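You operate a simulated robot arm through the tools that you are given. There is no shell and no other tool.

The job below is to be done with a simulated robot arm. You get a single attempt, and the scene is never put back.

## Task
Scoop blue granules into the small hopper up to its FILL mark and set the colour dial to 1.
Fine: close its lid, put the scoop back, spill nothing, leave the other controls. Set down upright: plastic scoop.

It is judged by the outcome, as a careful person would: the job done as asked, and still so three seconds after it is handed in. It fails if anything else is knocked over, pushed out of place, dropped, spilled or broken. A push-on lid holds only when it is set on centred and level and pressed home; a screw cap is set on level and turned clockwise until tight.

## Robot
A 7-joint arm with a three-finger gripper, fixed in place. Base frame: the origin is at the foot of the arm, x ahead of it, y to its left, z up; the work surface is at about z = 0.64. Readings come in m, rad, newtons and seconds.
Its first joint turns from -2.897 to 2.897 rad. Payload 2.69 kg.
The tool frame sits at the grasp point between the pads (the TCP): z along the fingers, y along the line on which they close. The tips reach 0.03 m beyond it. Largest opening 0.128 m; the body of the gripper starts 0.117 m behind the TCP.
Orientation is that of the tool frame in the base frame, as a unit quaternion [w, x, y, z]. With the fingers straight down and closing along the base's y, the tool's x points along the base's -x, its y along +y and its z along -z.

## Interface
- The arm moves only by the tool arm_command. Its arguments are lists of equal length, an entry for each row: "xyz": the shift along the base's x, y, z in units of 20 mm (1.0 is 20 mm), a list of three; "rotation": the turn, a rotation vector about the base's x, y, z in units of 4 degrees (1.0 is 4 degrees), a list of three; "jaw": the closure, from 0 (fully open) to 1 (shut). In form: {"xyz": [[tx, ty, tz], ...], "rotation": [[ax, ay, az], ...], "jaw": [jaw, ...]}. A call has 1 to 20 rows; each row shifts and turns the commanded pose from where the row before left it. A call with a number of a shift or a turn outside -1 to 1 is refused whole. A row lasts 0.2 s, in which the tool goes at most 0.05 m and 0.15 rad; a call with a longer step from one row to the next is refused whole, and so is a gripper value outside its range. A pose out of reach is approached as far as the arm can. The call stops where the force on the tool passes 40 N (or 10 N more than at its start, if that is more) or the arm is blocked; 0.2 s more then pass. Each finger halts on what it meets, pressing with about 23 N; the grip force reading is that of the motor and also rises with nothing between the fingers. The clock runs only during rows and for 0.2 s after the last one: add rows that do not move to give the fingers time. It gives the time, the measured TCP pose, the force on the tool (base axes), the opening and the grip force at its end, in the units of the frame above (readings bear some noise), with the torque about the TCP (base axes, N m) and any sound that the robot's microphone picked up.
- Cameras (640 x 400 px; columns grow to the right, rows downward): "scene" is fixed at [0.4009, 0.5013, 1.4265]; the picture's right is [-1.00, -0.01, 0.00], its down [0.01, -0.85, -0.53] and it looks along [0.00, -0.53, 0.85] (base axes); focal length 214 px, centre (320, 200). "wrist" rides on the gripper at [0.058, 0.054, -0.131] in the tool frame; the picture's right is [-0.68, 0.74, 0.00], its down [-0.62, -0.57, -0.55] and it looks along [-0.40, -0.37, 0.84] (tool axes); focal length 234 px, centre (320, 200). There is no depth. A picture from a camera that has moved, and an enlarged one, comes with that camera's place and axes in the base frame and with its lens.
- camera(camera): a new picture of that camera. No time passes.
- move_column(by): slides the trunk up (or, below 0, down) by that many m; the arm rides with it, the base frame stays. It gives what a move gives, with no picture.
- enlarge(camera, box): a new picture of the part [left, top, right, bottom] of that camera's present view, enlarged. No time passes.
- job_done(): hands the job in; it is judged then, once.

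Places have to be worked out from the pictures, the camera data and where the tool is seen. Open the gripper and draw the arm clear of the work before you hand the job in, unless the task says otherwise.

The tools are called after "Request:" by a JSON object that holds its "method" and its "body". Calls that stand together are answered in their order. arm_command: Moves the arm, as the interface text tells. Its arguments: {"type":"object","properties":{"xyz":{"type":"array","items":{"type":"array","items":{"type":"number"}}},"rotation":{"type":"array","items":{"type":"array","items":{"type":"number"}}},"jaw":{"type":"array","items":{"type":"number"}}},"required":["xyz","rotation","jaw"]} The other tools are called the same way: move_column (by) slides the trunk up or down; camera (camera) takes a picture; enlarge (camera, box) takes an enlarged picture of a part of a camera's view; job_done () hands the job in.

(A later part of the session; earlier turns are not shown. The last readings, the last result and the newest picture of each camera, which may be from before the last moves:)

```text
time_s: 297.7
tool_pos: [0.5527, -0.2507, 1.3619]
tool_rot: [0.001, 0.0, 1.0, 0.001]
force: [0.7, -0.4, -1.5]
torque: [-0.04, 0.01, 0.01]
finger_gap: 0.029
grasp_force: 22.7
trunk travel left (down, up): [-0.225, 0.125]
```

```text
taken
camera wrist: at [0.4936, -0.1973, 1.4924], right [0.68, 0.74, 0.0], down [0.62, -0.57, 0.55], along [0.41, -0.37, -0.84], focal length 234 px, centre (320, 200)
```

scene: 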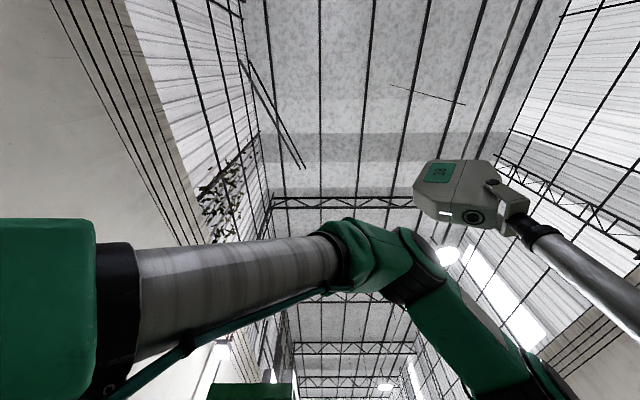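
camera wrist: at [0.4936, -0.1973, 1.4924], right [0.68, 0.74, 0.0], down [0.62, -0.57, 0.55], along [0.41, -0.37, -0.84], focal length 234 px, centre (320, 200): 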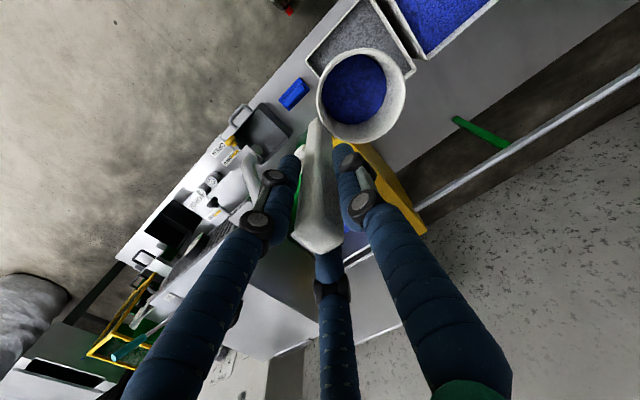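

The window is hidden behind the fingers from here. I shift to (0.377, -0.467, 1.33) so that it falls in the free right part of the picture.

Request:
{"method": "arm_command", "body": {"xyz": [[-0.4, -0.4, 0], [-0.73, -0.9, -0.15], [-0.73, -0.9, -0.15], [-0.73, -0.9, -0.15], [-0.73, -0.9, -0.15], [-0.73, -0.9, -0.15], [-0.73, -0.9, -0.15], [-0.73, -0.9, -0.15], [-0.73, -0.9, -0.15], [-0.73, -0.9, -0.15], [-0.73, -0.9, -0.15], [-0.73, -0.9, -0.15], [-0.4, -0.5, 0], [0, 0, 0]], "rotation": [[0, 0, 0], [0, 0, 0], [0, 0, 0], [0, 0, 0], [0, 0, 0], [0, 0, 0], [0, 0, 0], [0, 0, 0], [0, 0, 0], [0, 0, 0], [0, 0, 0], [0, 0, 0], [0, 0, 0], [0, 0, 0]], "jaw": [1, 1, 1, 1, 1, 1, 1, 1, 1, 1, 1, 1, 1, 1]}}

Request:
{"method": "camera", "body": {"camera": "wrist"}}

Request:
{"method": "enlarge", "body": {"camera": "wrist", "box": [425, 165, 505, 225]}}

```text
time_s: 300.7
tool_pos: [0.3733, -0.4664, 1.3273]
tool_rot: [0.0, 0.0, 1.0, 0.0]
force: [-0.1, 0.7, -1.5]
torque: [-0.01, -0.03, -0.02]
finger_gap: 0.029
grasp_force: 23.5
trunk travel left (down, up): [-0.225, 0.125]
```

```text
taken
camera wrist: at [0.3148, -0.4119, 1.4581], right [0.68, 0.74, 0.0], down [0.62, -0.57, 0.55], along [0.4, -0.37, -0.84], focal length 234 px, centre (320, 200)
```

wrist: 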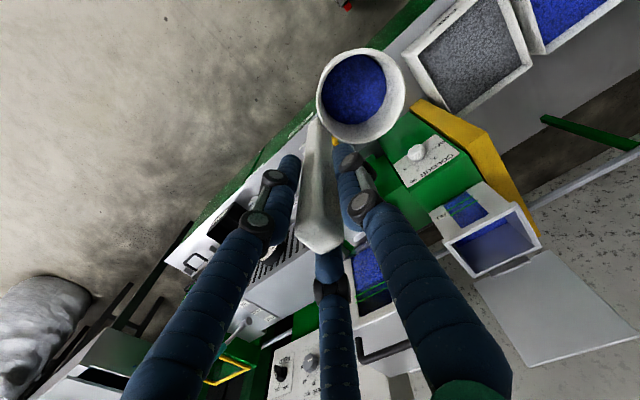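

```text
6.67 times, centred on (465, 195) of wrist
camera zoom: at [0.3148, -0.4119, 1.4581], right [0.68, 0.74, 0.0], down [0.62, -0.57, 0.55], along [0.4, -0.37, -0.84], focal length 1561 px, centre (-647, 233)
```

zoom: 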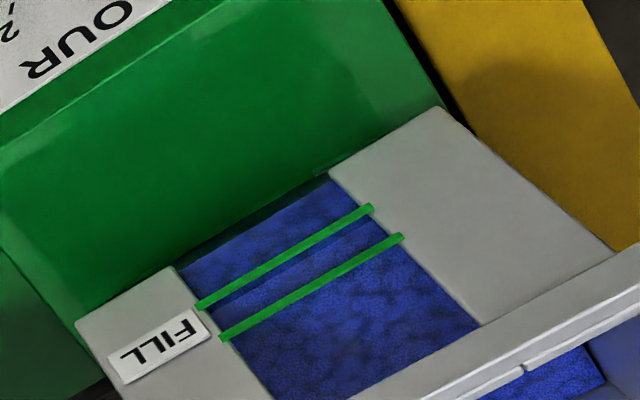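

The window is in view with good light. I zoom in further to find the granule edge relative to the two lines.

Request:
{"method": "enlarge", "body": {"camera": "wrist", "box": [442, 184, 492, 216]}}

Request:
{"method": "enlarge", "body": {"camera": "wrist", "box": [430, 180, 560, 280]}}

```text
12.50 times, centred on (467, 200) of wrist
camera zoom: at [0.3148, -0.4119, 1.4581], right [0.68, 0.74, 0.0], down [0.62, -0.57, 0.55], along [0.4, -0.37, -0.84], focal length 2927 px, centre (-1518, 200)
```

zoom: 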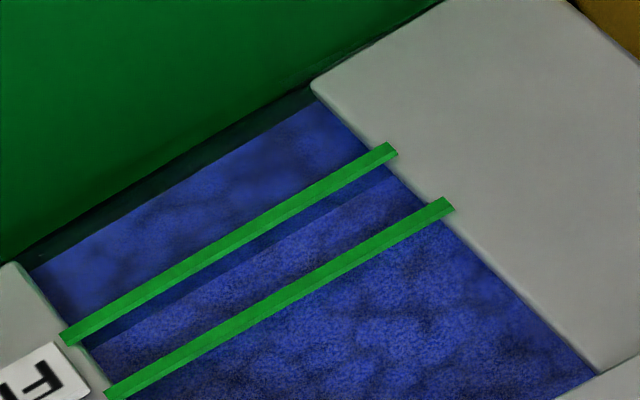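

```text
4.00 times, centred on (495, 230) of wrist
camera zoom: at [0.3148, -0.4119, 1.4581], right [0.68, 0.74, 0.0], down [0.62, -0.57, 0.55], along [0.4, -0.37, -0.84], focal length 937 px, centre (-380, 80)
```

zoom: 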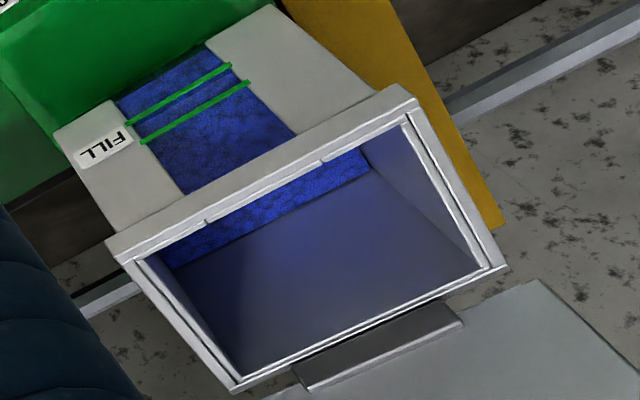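

The granule edge lies between the two green lines, nearer the lower one, but this steep view has parallax. I lower the camera for a flatter look (the cup, one fifth full, stays upright).

Request:
{"method": "arm_command", "body": {"xyz": [[-0.06, 0.05, -0.5], [-0.06, 0.05, -0.95], [-0.06, 0.05, -0.95], [-0.06, 0.05, -0.95], [-0.06, 0.05, -0.95], [-0.06, 0.05, -0.95], [-0.06, 0.05, -0.95], [-0.06, 0.05, -0.95], [-0.06, 0.05, -0.95], [-0.06, 0.05, -0.95], [-0.06, 0.05, -0.95], [-0.06, 0.05, -0.95], [-0.06, 0.05, -0.5], [0, 0, 0]], "rotation": [[0, 0, 0], [0, 0, 0], [0, 0, 0], [0, 0, 0], [0, 0, 0], [0, 0, 0], [0, 0, 0], [0, 0, 0], [0, 0, 0], [0, 0, 0], [0, 0, 0], [0, 0, 0], [0, 0, 0], [0, 0, 0]], "jaw": [1, 1, 1, 1, 1, 1, 1, 1, 1, 1, 1, 1, 1, 1]}}

Request:
{"method": "camera", "body": {"camera": "wrist"}}

Request:
{"method": "enlarge", "body": {"camera": "wrist", "box": [530, 300, 610, 360]}}

```text
time_s: 303.7
tool_pos: [0.3584, -0.4533, 1.0993]
tool_rot: [0.0, -0.001, 1.0, 0.0]
force: [-0.9, 0.2, -1.7]
torque: [0.0, 0.0, 0.0]
finger_gap: 0.029
grasp_force: 22.8
trunk travel left (down, up): [-0.225, 0.125]
```

```text
taken
camera wrist: at [0.3, -0.3987, 1.2308], right [0.68, 0.74, 0.0], down [0.62, -0.57, 0.55], along [0.4, -0.37, -0.84], focal length 234 px, centre (320, 200)
```

wrist: 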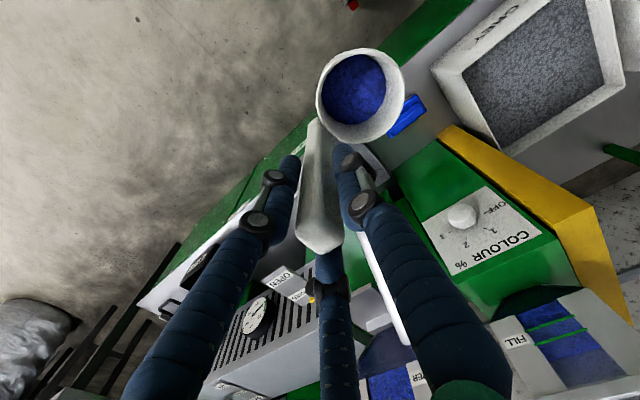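

```text
6.67 times, centred on (570, 330) of wrist
camera zoom: at [0.3, -0.3987, 1.2308], right [0.68, 0.74, 0.0], down [0.62, -0.57, 0.55], along [0.4, -0.37, -0.84], focal length 1561 px, centre (-1347, -667)
```

zoom: 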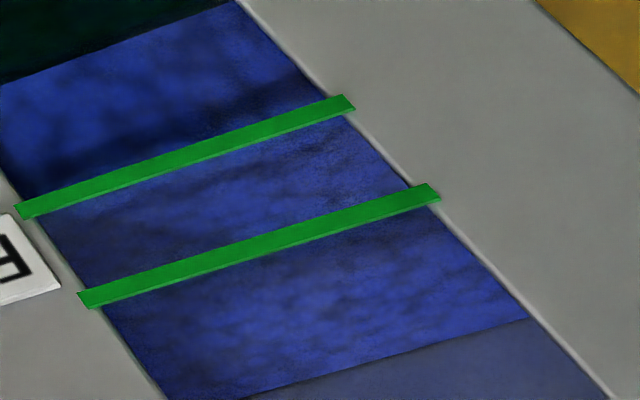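

From this flatter view the granules stand right at the lower line. The fifth left in the cup should raise them about 6 mm, into the band, so I go back and pour the rest. First up and back to the +y side.

Request:
{"method": "arm_command", "body": {"xyz": [[0, 0, 0.5], [0, 0, 0.95], [0, 0, 0.95], [0, 0, 0.95], [0, 0, 0.95], [0, 0, 0.95], [0, 0, 0.95], [0, 0, 0.95], [0, 0, 0.95], [0, 0, 0.95], [0, 0, 0.95], [0, 0, 0.95], [0.3, 0.4, 0.5], [0.73, 0.9, 0.15], [0.73, 0.9, 0.15], [0.73, 0.9, 0.15], [0.73, 0.9, 0.15], [0.73, 0.9, 0.15], [0.73, 0.9, 0.15], [0.73, 0.9, 0.15]], "rotation": [[0, 0, 0], [0, 0, 0], [0, 0, 0], [0, 0, 0], [0, 0, 0], [0, 0, 0], [0, 0, 0], [0, 0, 0], [0, 0, 0], [0, 0, 0], [0, 0, 0], [0, 0, 0], [0, 0, 0], [0, 0, 0], [0, 0, 0], [0, 0, 0], [0, 0, 0], [0, 0, 0], [0, 0, 0], [0, 0, 0]], "jaw": [1, 1, 1, 1, 1, 1, 1, 1, 1, 1, 1, 1, 1, 1, 1, 1, 1, 1, 1, 1]}}

Request:
{"method": "arm_command", "body": {"xyz": [[0.73, 0.9, 0.3], [0.73, 0.9, 0.3], [0.73, 0.9, 0.3], [0.8, 0.7, 0.3], [0.9, 0.3, 0.3], [0.9, 0, 0], [0.9, 0, 0], [0.9, 0, 0], [0.9, 0, 0], [0.9, 0, 0], [0.9, 0, 0], [0.6, 0, 0], [0.3, 0, 0], [0, 0, 0]], "rotation": [[0, 0, 0], [0, 0, 0], [0, 0, 0], [0, 0, 0], [0, 0, 0], [0, 0, 0], [0, 0, 0], [0, 0, 0], [0, 0, 0], [0, 0, 0], [0, 0, 0], [0, 0, 0], [0, 0, 0], [0, 0, 0]], "jaw": [1, 1, 1, 1, 1, 1, 1, 1, 1, 1, 1, 1, 1, 1]}}

```text
time_s: 307.9
tool_pos: [0.4654, -0.3203, 1.348]
tool_rot: [0.0, 0.001, 1.0, 0.0]
force: [0.0, -0.5, -1.2]
torque: [-0.06, -0.02, -0.01]
finger_gap: 0.0287
grasp_force: 22.8
trunk travel left (down, up): [-0.225, 0.125]
```

```text
time_s: 310.9
tool_pos: [0.6723, -0.2466, 1.38]
tool_rot: [0.0, 0.0, 1.0, 0.001]
force: [-0.6, -0.1, -1.1]
torque: [-0.06, 0.0, 0.02]
finger_gap: 0.0287
grasp_force: 23.6
trunk travel left (down, up): [-0.225, 0.125]
```

Request:
{"method": "arm_command", "body": {"xyz": [[0.5, -0.3, 0.1], [0.7, -0.5, 0.1], [0.7, -0.8, 0.1], [0.7, -0.9, 0.1], [0.6, -0.9, 0], [0.5, -0.9, 0], [0.3, -0.9, 0], [0, -0.9, 0], [0, -0.9, 0], [0, -0.9, 0], [0, -0.9, 0], [0, -0.7, 0], [0, -0.5, 0], [0, -0.4, 0], [0, 0, 0]], "rotation": [[0, 0, 0], [0, 0, 0], [0, 0, 0], [0, 0, 0], [0, 0, 0], [0, 0, 0], [0, 0, 0], [0, 0, 0], [0, 0, 0], [0, 0, 0], [0, 0, 0], [0, 0, 0], [0, 0, 0], [0, 0, 0], [0, 0, 0]], "jaw": [1, 1, 1, 1, 1, 1, 1, 1, 1, 1, 1, 1, 1, 1, 1]}}

Request:
{"method": "enlarge", "body": {"camera": "wrist", "box": [220, 0, 460, 180]}}

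```text
time_s: 314.1
tool_pos: [0.7495, -0.4525, 1.3862]
tool_rot: [-0.001, 0.0, 1.0, 0.0]
force: [0.3, -0.1, -1.7]
torque: [-0.03, 0.0, 0.02]
finger_gap: 0.0285
grasp_force: 22.8
trunk travel left (down, up): [-0.225, 0.125]
```

```text
2.22 times, centred on (340, 90) of wrist
camera zoom: at [0.6909, -0.3992, 1.5172], right [0.68, 0.74, 0.0], down [0.62, -0.57, 0.55], along [0.4, -0.37, -0.84], focal length 520 px, centre (276, 444)
```

zoom: 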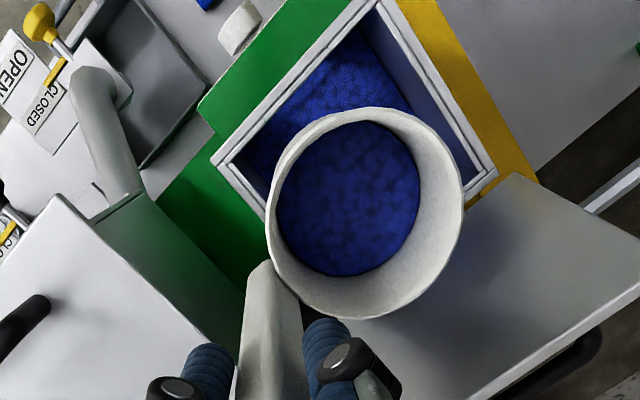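

In place over the opening. I tilt along the same path to 76°.

Request:
{"method": "arm_command", "body": {"xyz": [[0, 0.397, 0], [0, 0.397, 0], [0, 0.397, 0], [0, 0.483, 0], [0, 0.483, 0], [0, 0.483, 0], [0, 0.517, 0], [0, 0.517, 0], [0, 0.517, 0], [0, 0.55, -0.3], [0, 0.55, -0.34], [0, 0.55, -0.34], [0, 0.55, -0.34], [0, 0.465, -0.45], [0, 0.465, -0.45], [0, 0.467, -0.417], [0, 0.453, -0.45], [0, 0.453, -0.45], [0, 0.453, -0.45], [0, 0, 0]], "rotation": [[-1, 0, 0], [-1, 0, 0], [-1, 0, 0], [-1, 0, 0], [-1, 0, 0], [-1, 0, 0], [-1, 0, 0], [-1, 0, 0], [-1, 0, 0], [-1, 0, 0], [-1, 0, 0], [-1, 0, 0], [-1, 0, 0], [-1, 0, 0], [-1, 0, 0], [-1, 0, 0], [-1, 0, 0], [-1, 0, 0], [-1, 0, 0], [0, 0, 0]], "jaw": [1, 1, 1, 1, 1, 1, 1, 1, 1, 1, 1, 1, 1, 1, 1, 1, 1, 1, 1, 1]}}

Request:
{"method": "arm_command", "body": {"xyz": [[0, 0.39, -0.55], [0, 0.39, -0.55], [0, 0.33, -0.5], [0, 0.33, -0.5], [0, 0.33, -0.5], [0, 0, 0], [0, 0, 0], [0, 0, 0]], "rotation": [[-1, 0, 0], [-1, 0, 0], [-1, 0, 0], [-1, 0, 0], [-1, 0, 0], [0, 0, 0], [0, 0, 0], [0, 0, 0]], "jaw": [1, 1, 1, 1, 1, 1, 1, 1]}}

Request:
{"method": "enlarge", "body": {"camera": "wrist", "box": [260, 20, 460, 180]}}

```text
time_s: 318.3
tool_pos: [0.7519, -0.2719, 1.3087]
tool_rot: [0.0, -0.001, 0.788, -0.615]
force: [1.1, 0.3, -2.1]
torque: [0.16, 0.02, -0.07]
finger_gap: 0.0286
grasp_force: 23.2
trunk travel left (down, up): [-0.225, 0.125]
```

```text
time_s: 320.1
tool_pos: [0.7495, -0.2355, 1.2559]
tool_rot: [0.0, 0.001, -0.669, 0.743]
force: [0.5, 0.3, -0.6]
torque: [0.15, -0.02, 0.02]
finger_gap: 0.0289
grasp_force: 22.9
trunk travel left (down, up): [-0.225, 0.125]
```

```text
2.50 times, centred on (360, 100) of wrist
camera zoom: at [0.6916, -0.111, 1.1884], right [0.68, -0.08, -0.73], down [0.62, 0.6, 0.5], along [0.4, -0.79, 0.46], focal length 585 px, centre (220, 450)
```

zoom: 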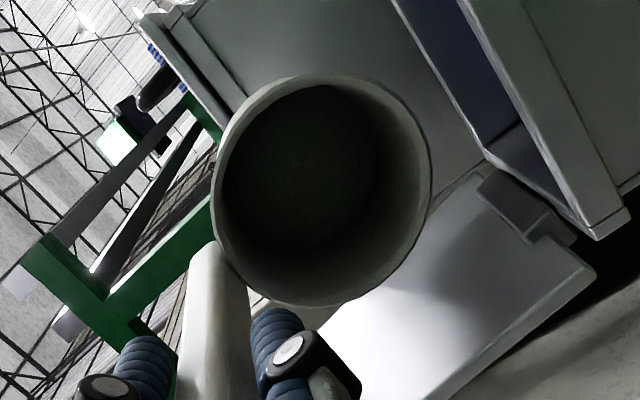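

The scoop is empty now. I roll it back upright along the same path.

Request:
{"method": "arm_command", "body": {"xyz": [[0, -0.33, 0.5], [0, -0.33, 0.5], [0, -0.33, 0.5], [0, -0.39, 0.55], [0, -0.39, 0.55], [0, -0.453, 0.45], [0, -0.453, 0.45], [0, -0.453, 0.45], [0, -0.467, 0.417], [0, -0.465, 0.45], [0, -0.465, 0.45], [0, -0.55, 0.34], [0, -0.55, 0.34], [0, -0.55, 0.34], [0, -0.55, 0.3], [0, 0, 0]], "rotation": [[1, 0, 0], [1, 0, 0], [1, 0, 0], [1, 0, 0], [1, 0, 0], [1, 0, 0], [1, 0, 0], [1, 0, 0], [1, 0, 0], [1, 0, 0], [1, 0, 0], [1, 0, 0], [1, 0, 0], [1, 0, 0], [1, 0, 0], [0, 0, 0]], "jaw": [1, 1, 1, 1, 1, 1, 1, 1, 1, 1, 1, 1, 1, 1, 1, 1]}}

Request:
{"method": "arm_command", "body": {"xyz": [[0, 0.3, 0], [0, 0.5, 0], [0, 0.6, 0], [0, 0.6, 0], [0, 0.6, 0], [0, 0.6, 0], [0, 0.6, 0], [0, 0.6, 0], [0, 0.6, 0], [-0.5, 0.6, 0], [-0.9, 0.3, 0], [-0.9, 0, 0], [-0.9, 0, 0], [-0.9, 0, 0], [-0.9, 0, 0], [-0.9, 0, 0], [-0.9, -0.3, 0], [-0.9, -0.6, 0], [-0.9, -0.9, 0], [-0.9, -0.9, 0]], "rotation": [[1, 0, 0], [1, 0, 0], [1, 0, 0], [1, 0, 0], [1, 0, 0], [1, 0, 0], [1, 0, 0], [1, 0, 0], [1, 0, 0], [0, 0, 0], [0, 0, 0], [0, 0, 0], [0, 0, 0], [0, 0, 0], [0, 0, 0], [0, 0, 0], [0, 0, 0], [0, 0, 0], [0, 0, 0], [0, 0, 0]], "jaw": [1, 1, 1, 1, 1, 1, 1, 1, 1, 1, 1, 1, 1, 1, 1, 1, 1, 1, 1, 1]}}

Request:
{"method": "camera", "body": {"camera": "wrist"}}

```text
time_s: 323.5
tool_pos: [0.7505, -0.3715, 1.3884]
tool_rot: [0.0, 0.0, 0.951, -0.308]
force: [-0.7, -1.1, -1.5]
torque: [0.09, -0.01, 0.0]
finger_gap: 0.0287
grasp_force: 23.3
trunk travel left (down, up): [-0.225, 0.125]
```

```text
time_s: 327.7
tool_pos: [0.5598, -0.3042, 1.388]
tool_rot: [0.0, 0.0, 1.0, 0.0]
force: [0.7, 0.2, -1.1]
torque: [-0.03, -0.01, -0.01]
finger_gap: 0.0285
grasp_force: 23.2
trunk travel left (down, up): [-0.225, 0.125]
```

```text
taken
camera wrist: at [0.5, -0.2512, 1.5191], right [0.68, 0.74, 0.0], down [0.62, -0.57, 0.55], along [0.4, -0.37, -0.84], focal length 234 px, centre (320, 200)
```

wrist: 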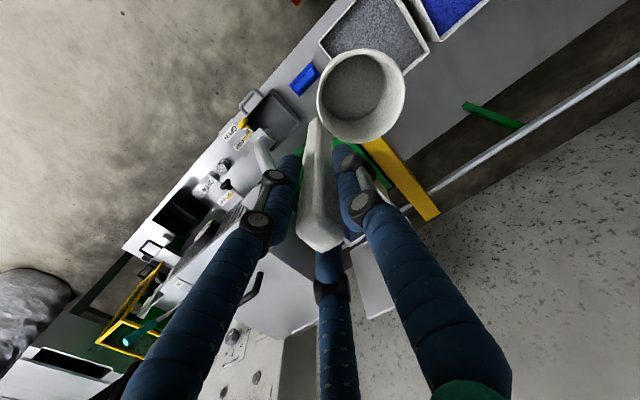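

The scoop is empty. I go to the low viewing place in front to read the window again.

Request:
{"method": "arm_command", "body": {"xyz": [[-0.6, -0.4, 0], [-0.9, -0.65, -0.2], [-0.9, -0.65, -0.2], [-0.9, -0.65, -0.2], [-0.9, -0.65, -0.3], [-0.9, -0.65, -0.5], [-0.9, -0.65, -0.8], [-0.9, -0.65, -0.9], [-0.9, -0.65, -1], [-0.9, -0.65, -1], [-0.9, -0.65, -1], [-0.5, -0.5, -1], [0, 0, -1], [0, 0, -1], [0, 0, -1], [0, 0, -1], [0, 0, -1], [0, 0, -1], [0, 0, -1], [0, 0, -0.7]], "rotation": [[0, 0, 0], [0, 0, 0], [0, 0, 0], [0, 0, 0], [0, 0, 0], [0, 0, 0], [0, 0, 0], [0, 0, 0], [0, 0, 0], [0, 0, 0], [0, 0, 0], [0, 0, 0], [0, 0, 0], [0, 0, 0], [0, 0, 0], [0, 0, 0], [0, 0, 0], [0, 0, 0], [0, 0, 0], [0, 0, 0]], "jaw": [1, 1, 1, 1, 1, 1, 1, 1, 1, 1, 1, 1, 1, 1, 1, 1, 1, 1, 1, 1]}}

Request:
{"method": "camera", "body": {"camera": "wrist"}}

Request:
{"method": "enlarge", "body": {"camera": "wrist", "box": [530, 300, 610, 360]}}

```text
time_s: 331.9
tool_pos: [0.361, -0.4557, 1.0912]
tool_rot: [-0.001, 0.0, 1.0, 0.0]
force: [-0.6, 0.3, -0.2]
torque: [-0.03, 0.02, -0.01]
finger_gap: 0.0286
grasp_force: 23.2
trunk travel left (down, up): [-0.225, 0.125]
```

```text
taken
camera wrist: at [0.3023, -0.4011, 1.2226], right [0.68, 0.74, 0.0], down [0.62, -0.57, 0.55], along [0.4, -0.37, -0.84], focal length 234 px, centre (320, 200)
```

wrist: 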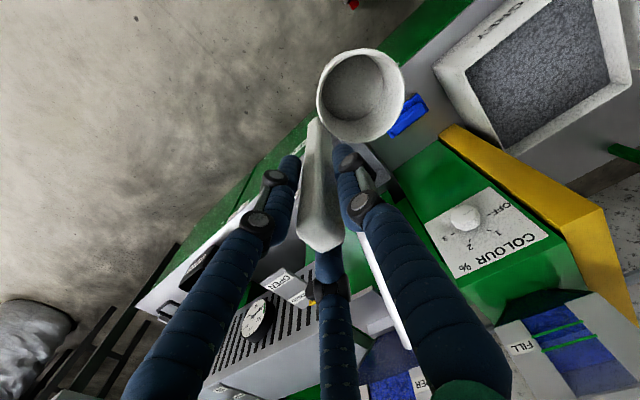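

```text
6.67 times, centred on (570, 330) of wrist
camera zoom: at [0.3023, -0.4011, 1.2226], right [0.68, 0.74, 0.0], down [0.62, -0.57, 0.55], along [0.4, -0.37, -0.84], focal length 1561 px, centre (-1347, -667)
```

zoom: 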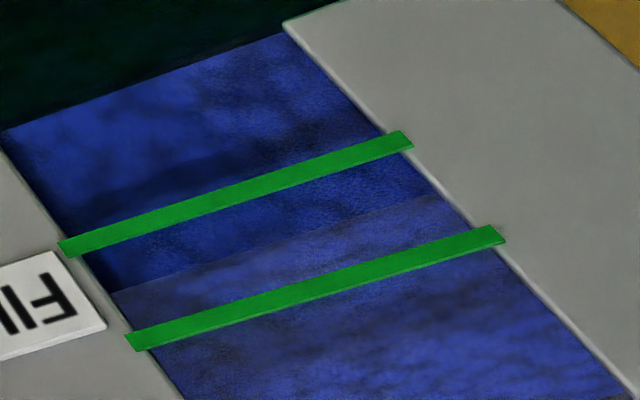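

The level line is now clearly visible, roughly midway between the two green FILL lines: the hopper is filled to its mark. Next I put the scoop back; to restore its original orientation safely beside the dryer I will regrasp it once more on the free bench area. I rise and travel there, turning to yaw -90°.

Request:
{"method": "arm_command", "body": {"xyz": [[0, 0, 0.5], [0, 0, 1], [0, 0, 1], [0, 0, 1], [0, 0, 1], [0, 0, 1], [0, 0, 1], [0, 0, 1], [0, 0, 1], [0, 0, 1], [0, 0, 1], [0.3, 0.6, 0.5], [0.5, 1, 0], [0.5, 1, 0], [0.5, 1, 0], [0.5, 1, 0], [0.5, 1, 0], [0.5, 1, 0], [0.5, 1, 0], [0.5, 1, 0]], "rotation": [[0, 0, 0], [0, 0, 0], [0, 0, 0], [0, 0, 0], [0, 0, 0], [0, 0, 0], [0, 0, 0], [0, 0, 0], [0, 0, 0], [0, 0, 0], [0, 0, 0], [0, 0, 0], [0, 0, 0], [0, 0, 0], [0, 0, 0], [0, 0, 0], [0, 0, 0], [0, 0, 0], [0, 0, 0], [0, 0, 0]], "jaw": [1, 1, 1, 1, 1, 1, 1, 1, 1, 1, 1, 1, 1, 1, 1, 1, 1, 1, 1, 1]}}

Request:
{"method": "arm_command", "body": {"xyz": [[0.6, 1, 0], [0.6, 1, 0], [0.6, 1, 0], [0.6, 1, 0], [0.6, 1, 0], [0.6, 1, 0], [0.6, 1, 0], [0.6, 1, 0], [0.6, 1, 0], [0.6, 1, 0], [0.6, 1, 0], [0.6, 1, 0], [0.6, 1, 0], [0.6, 1, 0], [0.6, 1, 0], [0.6, 1, 0], [0.6, 1, 0], [0.6, 1, 0], [0.6, 1, 0], [0.6, 1, 0]], "rotation": [[0, 0, -1], [0, 0, -1], [0, 0, -1], [0, 0, -1], [0, 0, -1], [0, 0, -1], [0, 0, -1], [0, 0, -1], [0, 0, -1], [0, 0, -1], [0, 0, -1], [0, 0, -1], [0, 0, -1], [0, 0, -1], [0, 0, -1], [0, 0, -1], [0, 0, -1], [0, 0, -1], [0, 0, -1], [0, 0, -1]], "jaw": [1, 1, 1, 1, 1, 1, 1, 1, 1, 1, 1, 1, 1, 1, 1, 1, 1, 1, 1, 1]}}

Request:
{"method": "camera", "body": {"camera": "wrist"}}

```text
time_s: 336.1
tool_pos: [0.4454, -0.2802, 1.3111]
tool_rot: [0.002, 0.0, 1.0, 0.0]
force: [-0.4, 0.3, -1.5]
torque: [-0.04, 0.0, 0.0]
finger_gap: 0.0286
grasp_force: 23.3
trunk travel left (down, up): [-0.225, 0.125]
```

```text
time_s: 340.3
tool_pos: [0.6859, 0.1176, 1.3119]
tool_rot: [-0.001, 0.644, 0.765, 0.001]
force: [0.2, 0.4, -0.5]
torque: [-0.03, 0.0, -0.02]
finger_gap: 0.0284
grasp_force: 23.2
trunk travel left (down, up): [-0.225, 0.125]
```

```text
taken
camera wrist: at [0.7279, 0.1854, 1.4435], right [0.84, -0.54, 0.0], down [-0.45, -0.7, 0.55], along [-0.3, -0.46, -0.84], focal length 234 px, centre (320, 200)
```

wrist: 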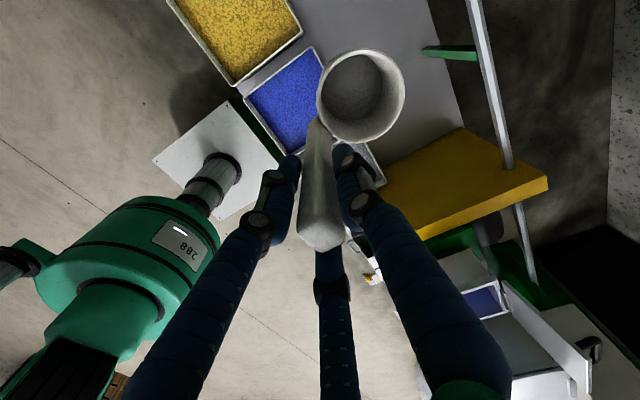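

I finish the turn and go above (0.80, 0.22), then down to 15 mm above the bench.

Request:
{"method": "arm_command", "body": {"xyz": [[0.8, 0.7, 0], [0.9, 0.8, 0], [0.9, 0.8, 0], [0.9, 0.8, 0], [0.9, 0.8, -0.3], [0.9, 0.8, -0.6], [0.4, 0.4, -0.9], [0, 0, -1], [0, 0, -1], [0, 0, -1], [0, 0, -1], [0, 0, -1], [0, 0, -1], [0, 0, -1], [0, 0, -1], [0, 0, -1], [0, 0, -1], [0, 0, -1], [0, 0, -1], [0, 0, -1]], "rotation": [[0, 0, -1], [0, 0, -1], [0, 0, -0.5], [0, 0, 0], [0, 0, 0], [0, 0, 0], [0, 0, 0], [0, 0, 0], [0, 0, 0], [0, 0, 0], [0, 0, 0], [0, 0, 0], [0, 0, 0], [0, 0, 0], [0, 0, 0], [0, 0, 0], [0, 0, 0], [0, 0, 0], [0, 0, 0], [0, 0, 0]], "jaw": [1, 1, 1, 1, 1, 1, 1, 1, 1, 1, 1, 1, 1, 1, 1, 1, 1, 1, 1, 1]}}

Request:
{"method": "camera", "body": {"camera": "wrist"}}

```text
time_s: 344.5
tool_pos: [0.7982, 0.2173, 1.0148]
tool_rot: [0.0, 0.707, 0.707, 0.0]
force: [0.9, 0.4, -0.2]
torque: [0.04, 0.04, 0.02]
finger_gap: 0.0285
grasp_force: 23.3
trunk travel left (down, up): [-0.225, 0.125]
```

```text
taken
camera wrist: at [0.8522, 0.2782, 1.146], right [0.74, -0.68, 0.0], down [-0.57, -0.62, 0.55], along [-0.37, -0.4, -0.84], focal length 234 px, centre (320, 200)
```

wrist: 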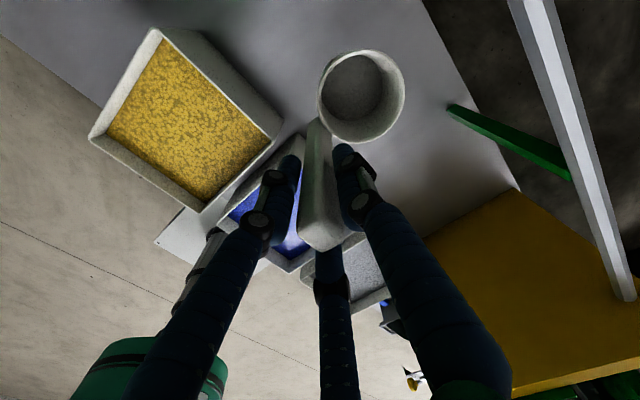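

Request:
{"method": "arm_command", "body": {"xyz": [[0, 0, -0.6], [0, 0, -1], [0, 0, -1], [0, 0, -1], [0, 0, -1], [0, 0, -1], [0, 0, -1], [0, 0, -1], [0, 0, -0.8], [0, 0, -0.4], [0, 0, -0.3], [0, 0, -0.2], [0, 0, 0]], "rotation": [[0, 0, 0], [0, 0, 0], [0, 0, 0], [0, 0, 0], [0, 0, 0], [0, 0, 0], [0, 0, 0], [0, 0, 0], [0, 0, 0], [0, 0, 0], [0, 0, 0], [0, 0, 0], [0, 0, 0]], "jaw": [1, 1, 1, 1, 1, 1, 1, 1, 1, 1, 1, 1, 1]}}

Request:
{"method": "arm_command", "body": {"xyz": [[0, 0, -0.08], [0, 0, -0.05], [0, 0, 0]], "rotation": [[0, 0, 0], [0, 0, 0], [0, 0, 0]], "jaw": [1, 1, 1]}}

```text
time_s: 347.3
tool_pos: [0.7988, 0.2203, 0.8306]
tool_rot: [0.001, 0.707, 0.707, 0.001]
force: [-2.9, 0.5, 7.3]
torque: [-0.04, -0.2, 0.03]
finger_gap: 0.0286
grasp_force: 23.2
trunk travel left (down, up): [-0.225, 0.125]
```

```text
time_s: 348.1
tool_pos: [0.7998, 0.2195, 0.8281]
tool_rot: [0.002, 0.707, 0.707, 0.001]
force: [-5.7, 2.7, 26.0]
torque: [0.08, 0.29, 0.01]
finger_gap: 0.0284
grasp_force: 22.7
trunk travel left (down, up): [-0.225, 0.125]
```

Contact came at 0.8306. I ease up 2.5 mm and release.

Request:
{"method": "arm_command", "body": {"xyz": [[0, 0, 0.13], [0, 0, 0], [0, 0, 0], [0, 0, 0], [0, 0, 0], [0, 0, 0]], "rotation": [[0, 0, 0], [0, 0, 0], [0, 0, 0], [0, 0, 0], [0, 0, 0], [0, 0, 0]], "jaw": [1, 1, 0.75, 0.65, 0.5, 0.4]}}

Request:
{"method": "camera", "body": {"camera": "wrist"}}

```text
time_s: 349.5
tool_pos: [0.798, 0.2196, 0.8295]
tool_rot: [-0.001, 0.708, 0.706, 0.0]
force: [0.3, -1.1, 0.2]
torque: [0.0, 0.0, 0.02]
finger_gap: 0.0766
grasp_force: 0.1
trunk travel left (down, up): [-0.225, 0.125]
```

```text
taken
camera wrist: at [0.8528, 0.2785, 0.9604], right [0.74, -0.68, 0.0], down [-0.57, -0.62, 0.55], along [-0.37, -0.4, -0.84], focal length 234 px, centre (320, 200)
```

wrist: 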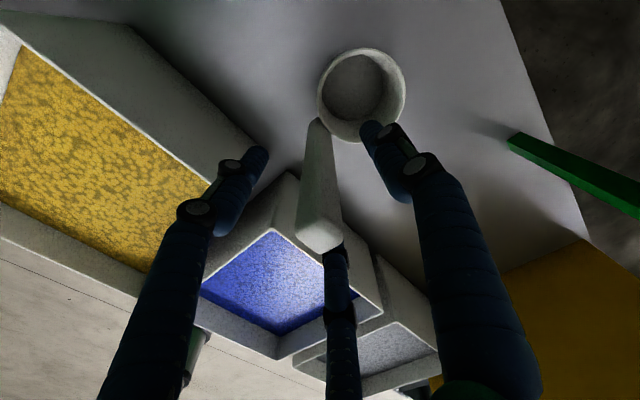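

The scoop stands. I rise and turn the hand by +180°.

Request:
{"method": "arm_command", "body": {"xyz": [[0, 0, 0.5], [0, 0, 1], [0, 0, 1], [0, 0, 1], [0, 0, 1], [0, 0, 1], [0, 0, 1], [0, 0, 1], [0, 0, 0.5], [0, 0, 0], [0, 0, 0], [0, 0, 0], [0, 0, 0], [0, 0, 0], [0, 0, 0], [0, 0, 0], [0, 0, 0], [0, 0, 0], [0, 0, 0], [0, 0, 0]], "rotation": [[0, 0, 0], [0, 0, 0], [0, 0, 0], [0, 0, 0], [0, 0, 0], [0, 0, 0], [0, 0, 0], [0, 0, 1], [0, 0, 1], [0, 0, 1], [0, 0, 1], [0, 0, 1], [0, 0, 1], [0, 0, 1], [0, 0, 1], [0, 0, 1], [0, 0, 1], [0, 0, 1], [0, 0, 1], [0, 0, 1]], "jaw": [0.4, 0.4, 0.4, 0.4, 0.4, 0.4, 0.4, 0.4, 0.4, 0.4, 0.4, 0.4, 0.4, 0.4, 0.4, 0.4, 0.4, 0.4, 0.4, 0.4]}}

Request:
{"method": "arm_command", "body": {"xyz": [[0, 0, 0], [0, 0, 0], [0, 0, 0], [0, 0, 0], [0, 0, 0], [0, 0, 0], [0, 0, 0], [0, 0, 0], [0, 0, 0], [0, 0, 0], [0, 0, 0], [0, 0, 0], [0, 0, 0], [0, 0, 0], [0, 0, 0], [0, 0, 0], [0, 0, 0], [0, 0, 0], [0, 0, 0], [0, 0, 0]], "rotation": [[0, 0, 1], [0, 0, 1], [0, 0, 1], [0, 0, 1], [0, 0, 1], [0, 0, 1], [0, 0, 1], [0, 0, 1], [0, 0, 1], [0, 0, 1], [0, 0, 1], [0, 0, 1], [0, 0, 1], [0, 0, 1], [0, 0, 1], [0, 0, 1], [0, 0, 1], [0, 0, 1], [0, 0, 1], [0, 0, 1]], "jaw": [0.4, 0.4, 0.4, 0.4, 0.4, 0.4, 0.4, 0.4, 0.4, 0.4, 0.4, 0.4, 0.4, 0.4, 0.4, 0.4, 0.4, 0.4, 0.4, 0.4]}}

Request:
{"method": "arm_command", "body": {"xyz": [[0, 0, 0], [0, 0, 0], [0, 0, 0], [0, 0, 0], [0, 0, 0], [0, 0, 0], [0, 0, 0], [0, 0, 0], [0, 0, 0], [0, 0, 0], [0, 0, 0], [0, 0, 0], [0, 0, 0]], "rotation": [[0, 0, 1], [0, 0, 1], [0, 0, 1], [0, 0, 1], [0, 0, 1], [0, 0, 1], [0, 0, 1], [0, 0, 1], [0, 0, 1], [0, 0, 1], [0, 0, 1], [0, 0, 1], [0, 0, 0]], "jaw": [0.4, 0.4, 0.4, 0.4, 0.4, 0.4, 0.4, 0.4, 0.4, 0.4, 0.4, 0.4, 0.4]}}

Request:
{"method": "camera", "body": {"camera": "wrist"}}

Request:
{"method": "enlarge", "body": {"camera": "wrist", "box": [220, 60, 420, 220]}}

```text
time_s: 353.7
tool_pos: [0.8007, 0.2201, 0.9894]
tool_rot: [0.0, 0.324, 0.946, 0.0]
force: [0.1, -0.6, 0.4]
torque: [0.0, 0.0, 0.0]
finger_gap: 0.077
grasp_force: 0.1
trunk travel left (down, up): [-0.225, 0.125]
```

```text
time_s: 357.9
tool_pos: [0.798, 0.2197, 0.9902]
tool_rot: [0.0, -0.36, 0.933, 0.0]
force: [-0.3, -0.3, -0.5]
torque: [0.01, 0.01, -0.01]
finger_gap: 0.0768
grasp_force: 0.0
trunk travel left (down, up): [-0.225, 0.125]
```

```text
time_s: 360.7
tool_pos: [0.7992, 0.2204, 0.9878]
tool_rot: [0.0, 0.708, -0.707, 0.0]
force: [0.0, -0.3, -0.4]
torque: [0.03, 0.02, 0.0]
finger_gap: 0.077
grasp_force: 0.1
trunk travel left (down, up): [-0.225, 0.125]
```

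```text
taken
camera wrist: at [0.7458, 0.1616, 1.12], right [-0.74, 0.68, 0.0], down [0.56, 0.62, 0.55], along [0.37, 0.41, -0.84], focal length 234 px, centre (320, 200)
```

wrist: 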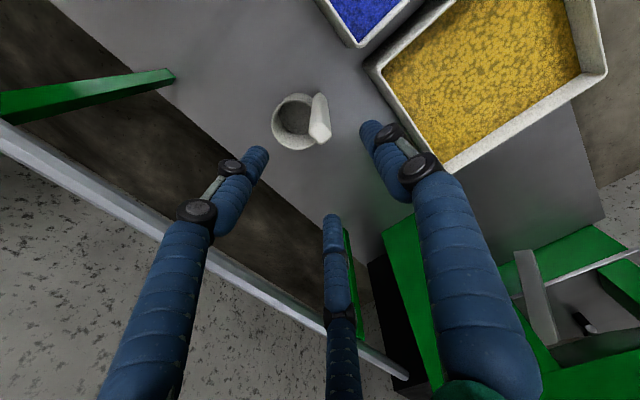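

```text
2.50 times, centred on (320, 140) of wrist
camera zoom: at [0.7458, 0.1616, 1.12], right [-0.74, 0.68, 0.0], down [0.56, 0.62, 0.55], along [0.37, 0.41, -0.84], focal length 585 px, centre (320, 350)
```

zoom: 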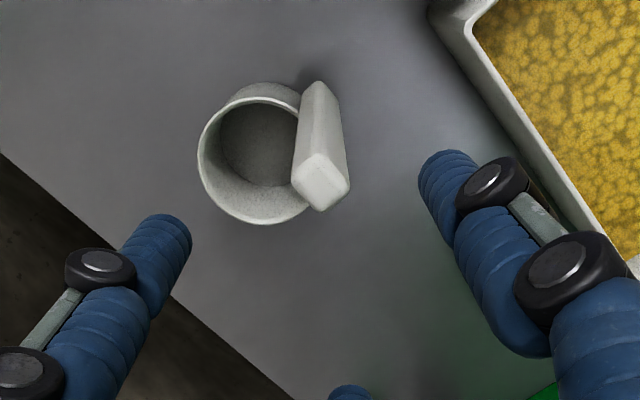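

The handle top is at (0.7975, 0.220), under the TCP. I descend and grasp as in the first top-down grasp.

Request:
{"method": "arm_command", "body": {"xyz": [[-0.08, 0, -1], [0, 0, -1], [0, 0, -1], [0, 0, -1], [0, 0, -1], [0, 0, -1], [0, 0, -1], [0, 0, -0.7], [0, 0, -0.4], [0, 0, 0], [0, 0, 0], [0, 0, 0], [0, 0, 0], [0, 0, 0], [0, 0, 0]], "rotation": [[0, 0, 0], [0, 0, 0], [0, 0, 0], [0, 0, 0], [0, 0, 0], [0, 0, 0], [0, 0, 0], [0, 0, 0], [0, 0, 0], [0, 0, 0], [0, 0, 0], [0, 0, 0], [0, 0, 0], [0, 0, 0], [0, 0, 0]], "jaw": [0.4, 0.4, 0.4, 0.4, 0.4, 0.4, 0.4, 0.4, 0.4, 0.4, 0.6, 0.75, 0.9, 1, 1]}}

Request:
{"method": "arm_command", "body": {"xyz": [[0, 0, 0.2], [0, 0, 0.5], [0, 0, 0.8], [0, 0, 1], [0, 0, 1], [0, 0, 1], [0, 0, 1], [0, 0, 1], [0, 0, 1], [0, 0, 1], [0, 0, 1], [0, 0, 1], [0, 0, 0.5], [0, 0, 0]], "rotation": [[0, 0, 0], [0, 0, 0], [0, 0, 0], [0, 0, 0], [0, 0, 0], [0, 0, 0], [0, 0, 0], [0, 0, 0], [0, 0, 0], [0, 0, 0], [0, 0, 0], [0, 0, 0], [0, 0, 0], [0, 0, 0]], "jaw": [1, 1, 1, 1, 1, 1, 1, 1, 1, 1, 1, 1, 1, 1]}}

Request:
{"method": "camera", "body": {"camera": "wrist"}}

```text
time_s: 363.9
tool_pos: [0.798, 0.222, 0.8258]
tool_rot: [0.0, -0.707, 0.707, 0.0]
force: [-0.1, 0.7, 1.6]
torque: [0.11, -0.06, 0.01]
finger_gap: 0.0258
grasp_force: 23.1
trunk travel left (down, up): [-0.225, 0.125]
```

```text
time_s: 366.9
tool_pos: [0.7973, 0.2182, 1.0481]
tool_rot: [0.0, -0.707, 0.707, 0.0]
force: [0.1, 0.4, -0.9]
torque: [0.04, 0.03, -0.03]
finger_gap: 0.0254
grasp_force: 23.1
trunk travel left (down, up): [-0.225, 0.125]
```

```text
taken
camera wrist: at [0.744, 0.1607, 1.1785], right [-0.74, 0.68, 0.0], down [0.57, 0.62, 0.55], along [0.37, 0.4, -0.84], focal length 234 px, centre (320, 200)
```

wrist: 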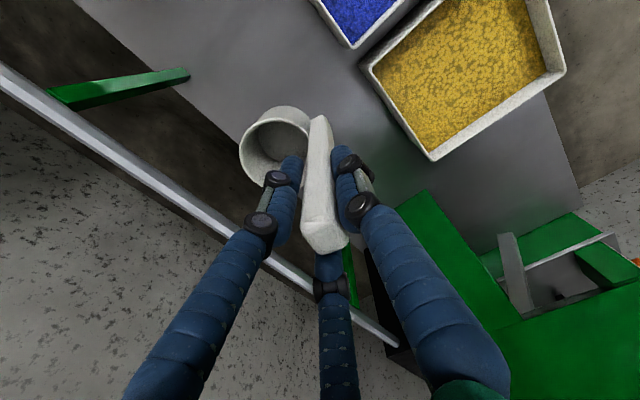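

The gap is 3 mm smaller than before and the cup sits a little differently in view. I enlarge to check the scoop's attitude in the hand.

Request:
{"method": "enlarge", "body": {"camera": "wrist", "box": [230, 80, 430, 240]}}

```text
2.50 times, centred on (330, 160) of wrist
camera zoom: at [0.744, 0.1607, 1.1785], right [-0.74, 0.68, 0.0], down [0.57, 0.62, 0.55], along [0.37, 0.4, -0.84], focal length 585 px, centre (295, 300)
```

zoom: 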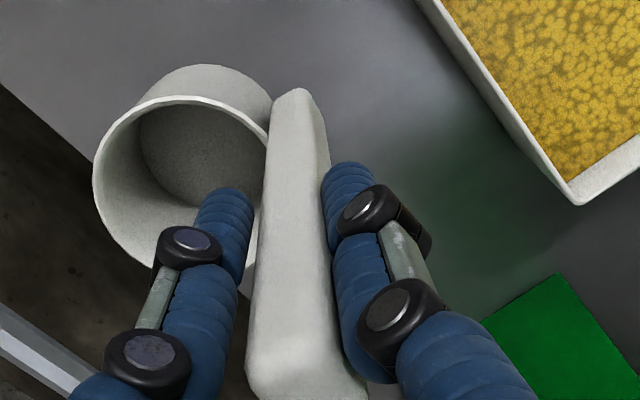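

The scoop is upright in the hand, just turned about 9° about the vertical; I compensate with the yaw. I carry it back to its original place, approaching from −y at x≈0.52.

Request:
{"method": "arm_command", "body": {"xyz": [[-0.5, 0.3, 0], [-0.92, 0.6, 0], [-0.92, 0.6, 0], [-0.92, 0.6, 0], [-0.92, 0.6, 0], [-0.92, 0.6, 0], [-0.92, 0.6, 0], [-0.92, 0.6, 0], [-0.92, 0.6, 0], [-0.92, 0.6, 0], [-0.92, 0.6, 0], [-0.92, 0.6, 0], [-0.92, 0.6, 0], [-0.92, 0.6, 0], [-0.92, 0.6, 0], [-0.4, 0.4, 0]], "rotation": [[0, 0, 1], [0, 0, 1], [0, 0, 0.2], [0, 0, 0], [0, 0, 0], [0, 0, 0], [0, 0, 0], [0, 0, 0], [0, 0, 0], [0, 0, 0], [0, 0, 0], [0, 0, 0], [0, 0, 0], [0, 0, 0], [0, 0, 0], [0, 0, 0]], "jaw": [1, 1, 1, 1, 1, 1, 1, 1, 1, 1, 1, 1, 1, 1, 1, 1]}}

Request:
{"method": "camera", "body": {"camera": "wrist"}}

```text
time_s: 370.3
tool_pos: [0.5207, 0.3991, 1.0472]
tool_rot: [0.0, 0.759, -0.651, 0.0]
force: [0.1, 1.0, -0.6]
torque: [0.01, 0.06, -0.01]
finger_gap: 0.0252
grasp_force: 23.5
trunk travel left (down, up): [-0.225, 0.125]
```

```text
taken
camera wrist: at [0.4763, 0.3342, 1.178], right [-0.83, 0.56, 0.0], down [0.46, 0.69, 0.55], along [0.3, 0.46, -0.84], focal length 234 px, centre (320, 200)
```

wrist: 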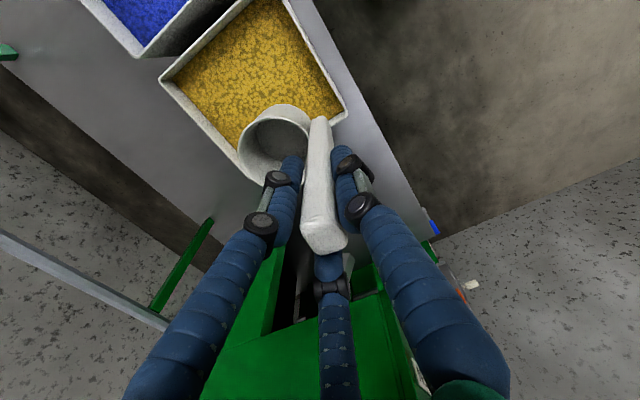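

Request:
{"method": "arm_command", "body": {"xyz": [[0, 0.6, -0.3], [0, 0.9, -0.4], [0, 0.9, -0.4], [0.05, 0.9, -0.4], [0.05, 0.9, -0.4], [0, 0.9, -0.4], [0, 0.9, -0.4], [0, 0.4, -0.4], [0, 0, -0.5], [0, 0, -0.8], [0, 0, 0]], "rotation": [[0, 0, 0], [0, 0, 0], [0, 0, 0], [0, 0, 0], [0, 0, 0], [0, 0, 0], [0, 0, 0], [0, 0, 0], [0, 0, 0], [0, 0, 0], [0, 0, 0]], "jaw": [1, 1, 1, 1, 1, 1, 1, 1, 1, 1, 1]}}

Request:
{"method": "camera", "body": {"camera": "wrist"}}

Request:
{"method": "enlarge", "body": {"camera": "wrist", "box": [220, 60, 420, 220]}}

```text
time_s: 372.7
tool_pos: [0.5228, 0.5296, 0.961]
tool_rot: [0.0, 0.76, -0.651, 0.0]
force: [0.6, 0.8, -1.5]
torque: [-0.03, 0.04, -0.01]
finger_gap: 0.025
grasp_force: 22.6
trunk travel left (down, up): [-0.225, 0.125]
```

```text
taken
camera wrist: at [0.4796, 0.464, 1.0912], right [-0.83, 0.56, 0.0], down [0.46, 0.7, 0.55], along [0.3, 0.46, -0.84], focal length 234 px, centre (320, 200)
```

wrist: 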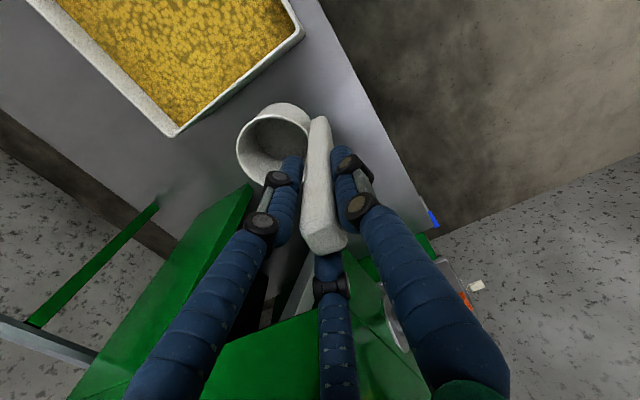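

```text
2.50 times, centred on (320, 140) of wrist
camera zoom: at [0.4796, 0.464, 1.0912], right [-0.83, 0.56, 0.0], down [0.46, 0.7, 0.55], along [0.3, 0.46, -0.84], focal length 585 px, centre (320, 350)
```

zoom: 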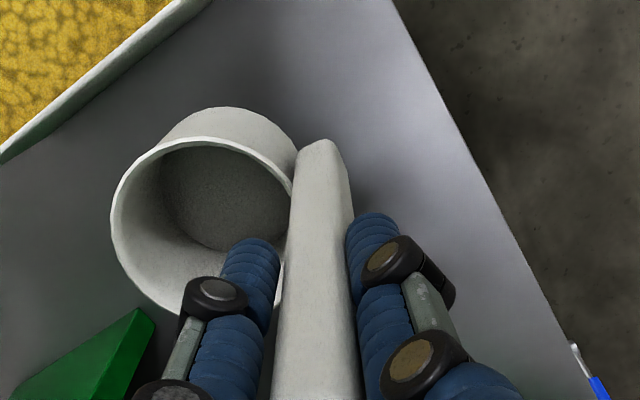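

The handle hangs vertical. I correct the yaw by another 6°, shift 3 mm, and lower toward the table.

Request:
{"method": "arm_command", "body": {"xyz": [[-0.07, -0.07, -0.4], [-0.07, -0.07, -0.8], [0, 0, -1], [0, 0, -1], [0, 0, -1], [0, 0, -1], [0, 0, -0.7], [0, 0, -0.3], [0, 0, -0.2], [0, 0, 0]], "rotation": [[0, 0, 0.75], [0, 0, 0.75], [0, 0, 0], [0, 0, 0], [0, 0, 0], [0, 0, 0], [0, 0, 0], [0, 0, 0], [0, 0, 0], [0, 0, 0]], "jaw": [1, 1, 1, 1, 1, 1, 1, 1, 1, 1]}}

Request:
{"method": "arm_command", "body": {"xyz": [[0, 0, -0.1], [0, 0, 0]], "rotation": [[0, 0, 0], [0, 0, 0]], "jaw": [1, 1]}}

```text
time_s: 374.9
tool_pos: [0.5215, 0.526, 0.8318]
tool_rot: [-0.001, 0.792, -0.61, 0.0]
force: [-0.4, -0.6, -1.1]
torque: [0.01, 0.03, 0.02]
finger_gap: 0.0246
grasp_force: 22.9
trunk travel left (down, up): [-0.225, 0.125]
```

```text
time_s: 375.5
tool_pos: [0.5221, 0.5278, 0.8297]
tool_rot: [0.001, 0.792, -0.61, 0.0]
force: [-1.1, 0.0, -1.1]
torque: [-0.01, 0.04, -0.01]
finger_gap: 0.0249
grasp_force: 22.3
trunk travel left (down, up): [-0.225, 0.125]
```

Request:
{"method": "arm_command", "body": {"xyz": [[0, 0, -0.08], [0, 0, -0.08], [0, 0, 0]], "rotation": [[0, 0, 0], [0, 0, 0], [0, 0, 0]], "jaw": [1, 1, 1]}}

```text
time_s: 376.3
tool_pos: [0.5218, 0.5279, 0.8259]
tool_rot: [-0.001, 0.792, -0.61, -0.001]
force: [-2.6, -0.3, 5.8]
torque: [0.11, 0.08, 0.1]
finger_gap: 0.0244
grasp_force: 23.0
trunk travel left (down, up): [-0.225, 0.125]
```

Contact at 0.826 with 6 N. I release slowly and look.

Request:
{"method": "arm_command", "body": {"xyz": [[0, 0, 0.03], [0, 0, 0], [0, 0, 0], [0, 0, 0], [0, 0, 0]], "rotation": [[0, 0, 0], [0, 0, 0], [0, 0, 0], [0, 0, 0], [0, 0, 0]], "jaw": [0.8, 0.75, 0.65, 0.5, 0.4]}}

Request:
{"method": "camera", "body": {"camera": "wrist"}}

Request:
{"method": "arm_command", "body": {"xyz": [[0, 0, 0.5], [0, 0, 1], [0, 0, 1], [0, 0, 1], [0, 0, 1], [0, 0, 1], [0, 0, 1], [0, 0, 1], [0, -0.3, 1], [0, -0.5, 0.5], [0, -0.5, 0]], "rotation": [[0, 0, 0], [0, 0, 0], [0, 0, 0], [0, 0, 0], [0, 0, 0], [0, 0, 0], [0, 0, 0], [0, 0, 0], [0, 0, 0], [0, 0, 0], [0, 0, 0]], "jaw": [0.4, 0.4, 0.4, 0.4, 0.4, 0.4, 0.4, 0.4, 0.4, 0.4, 0.4]}}

Request:
{"method": "camera", "body": {"camera": "wrist"}}

Request:
{"method": "enlarge", "body": {"camera": "wrist", "box": [220, 20, 420, 180]}}

```text
time_s: 377.5
tool_pos: [0.5208, 0.5275, 0.8267]
tool_rot: [0.0, 0.792, -0.611, 0.001]
force: [0.4, -0.2, 0.2]
torque: [0.02, -0.02, 0.01]
finger_gap: 0.0768
grasp_force: 0.1
trunk travel left (down, up): [-0.225, 0.125]
```

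```text
taken
camera wrist: at [0.4841, 0.4574, 0.9574], right [-0.89, 0.47, 0.0], down [0.39, 0.74, 0.55], along [0.25, 0.49, -0.84], focal length 234 px, centre (320, 200)
```

wrist: 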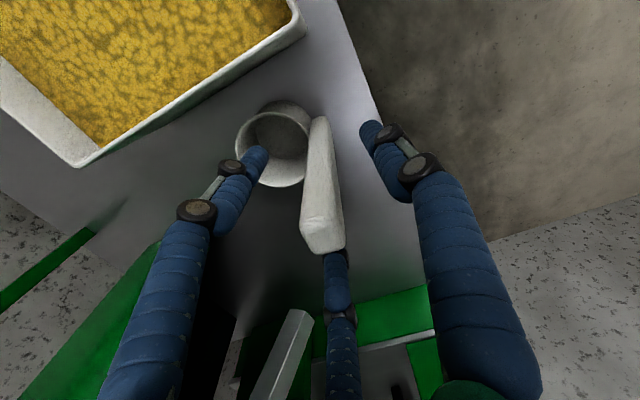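

```text
time_s: 379.9
tool_pos: [0.5205, 0.5017, 1.0061]
tool_rot: [0.0, 0.792, -0.61, 0.0]
force: [0.4, -0.1, 0.1]
torque: [0.01, 0.03, -0.02]
finger_gap: 0.0767
grasp_force: 0.0
trunk travel left (down, up): [-0.225, 0.125]
```

```text
taken
camera wrist: at [0.4842, 0.4316, 1.1375], right [-0.89, 0.47, 0.0], down [0.39, 0.74, 0.55], along [0.25, 0.49, -0.84], focal length 234 px, centre (320, 200)
```

wrist: 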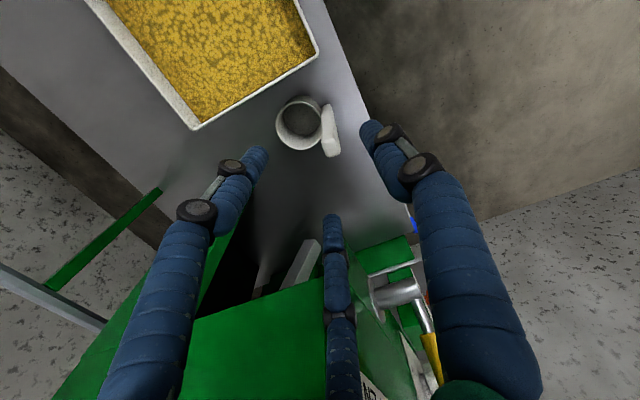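

```text
2.50 times, centred on (320, 100) of wrist
camera zoom: at [0.4842, 0.4316, 1.1375], right [-0.89, 0.47, 0.0], down [0.39, 0.74, 0.55], along [0.25, 0.49, -0.84], focal length 585 px, centre (320, 450)
```

zoom: 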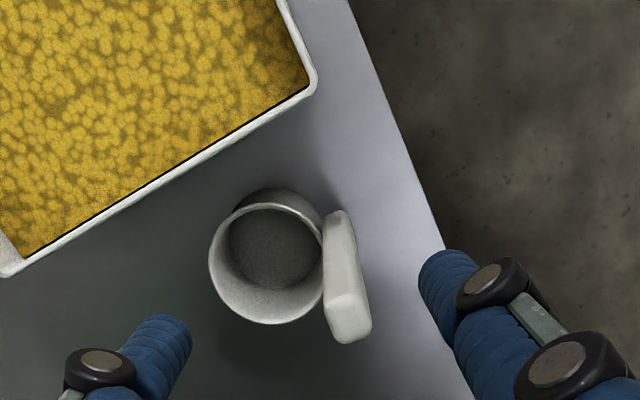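

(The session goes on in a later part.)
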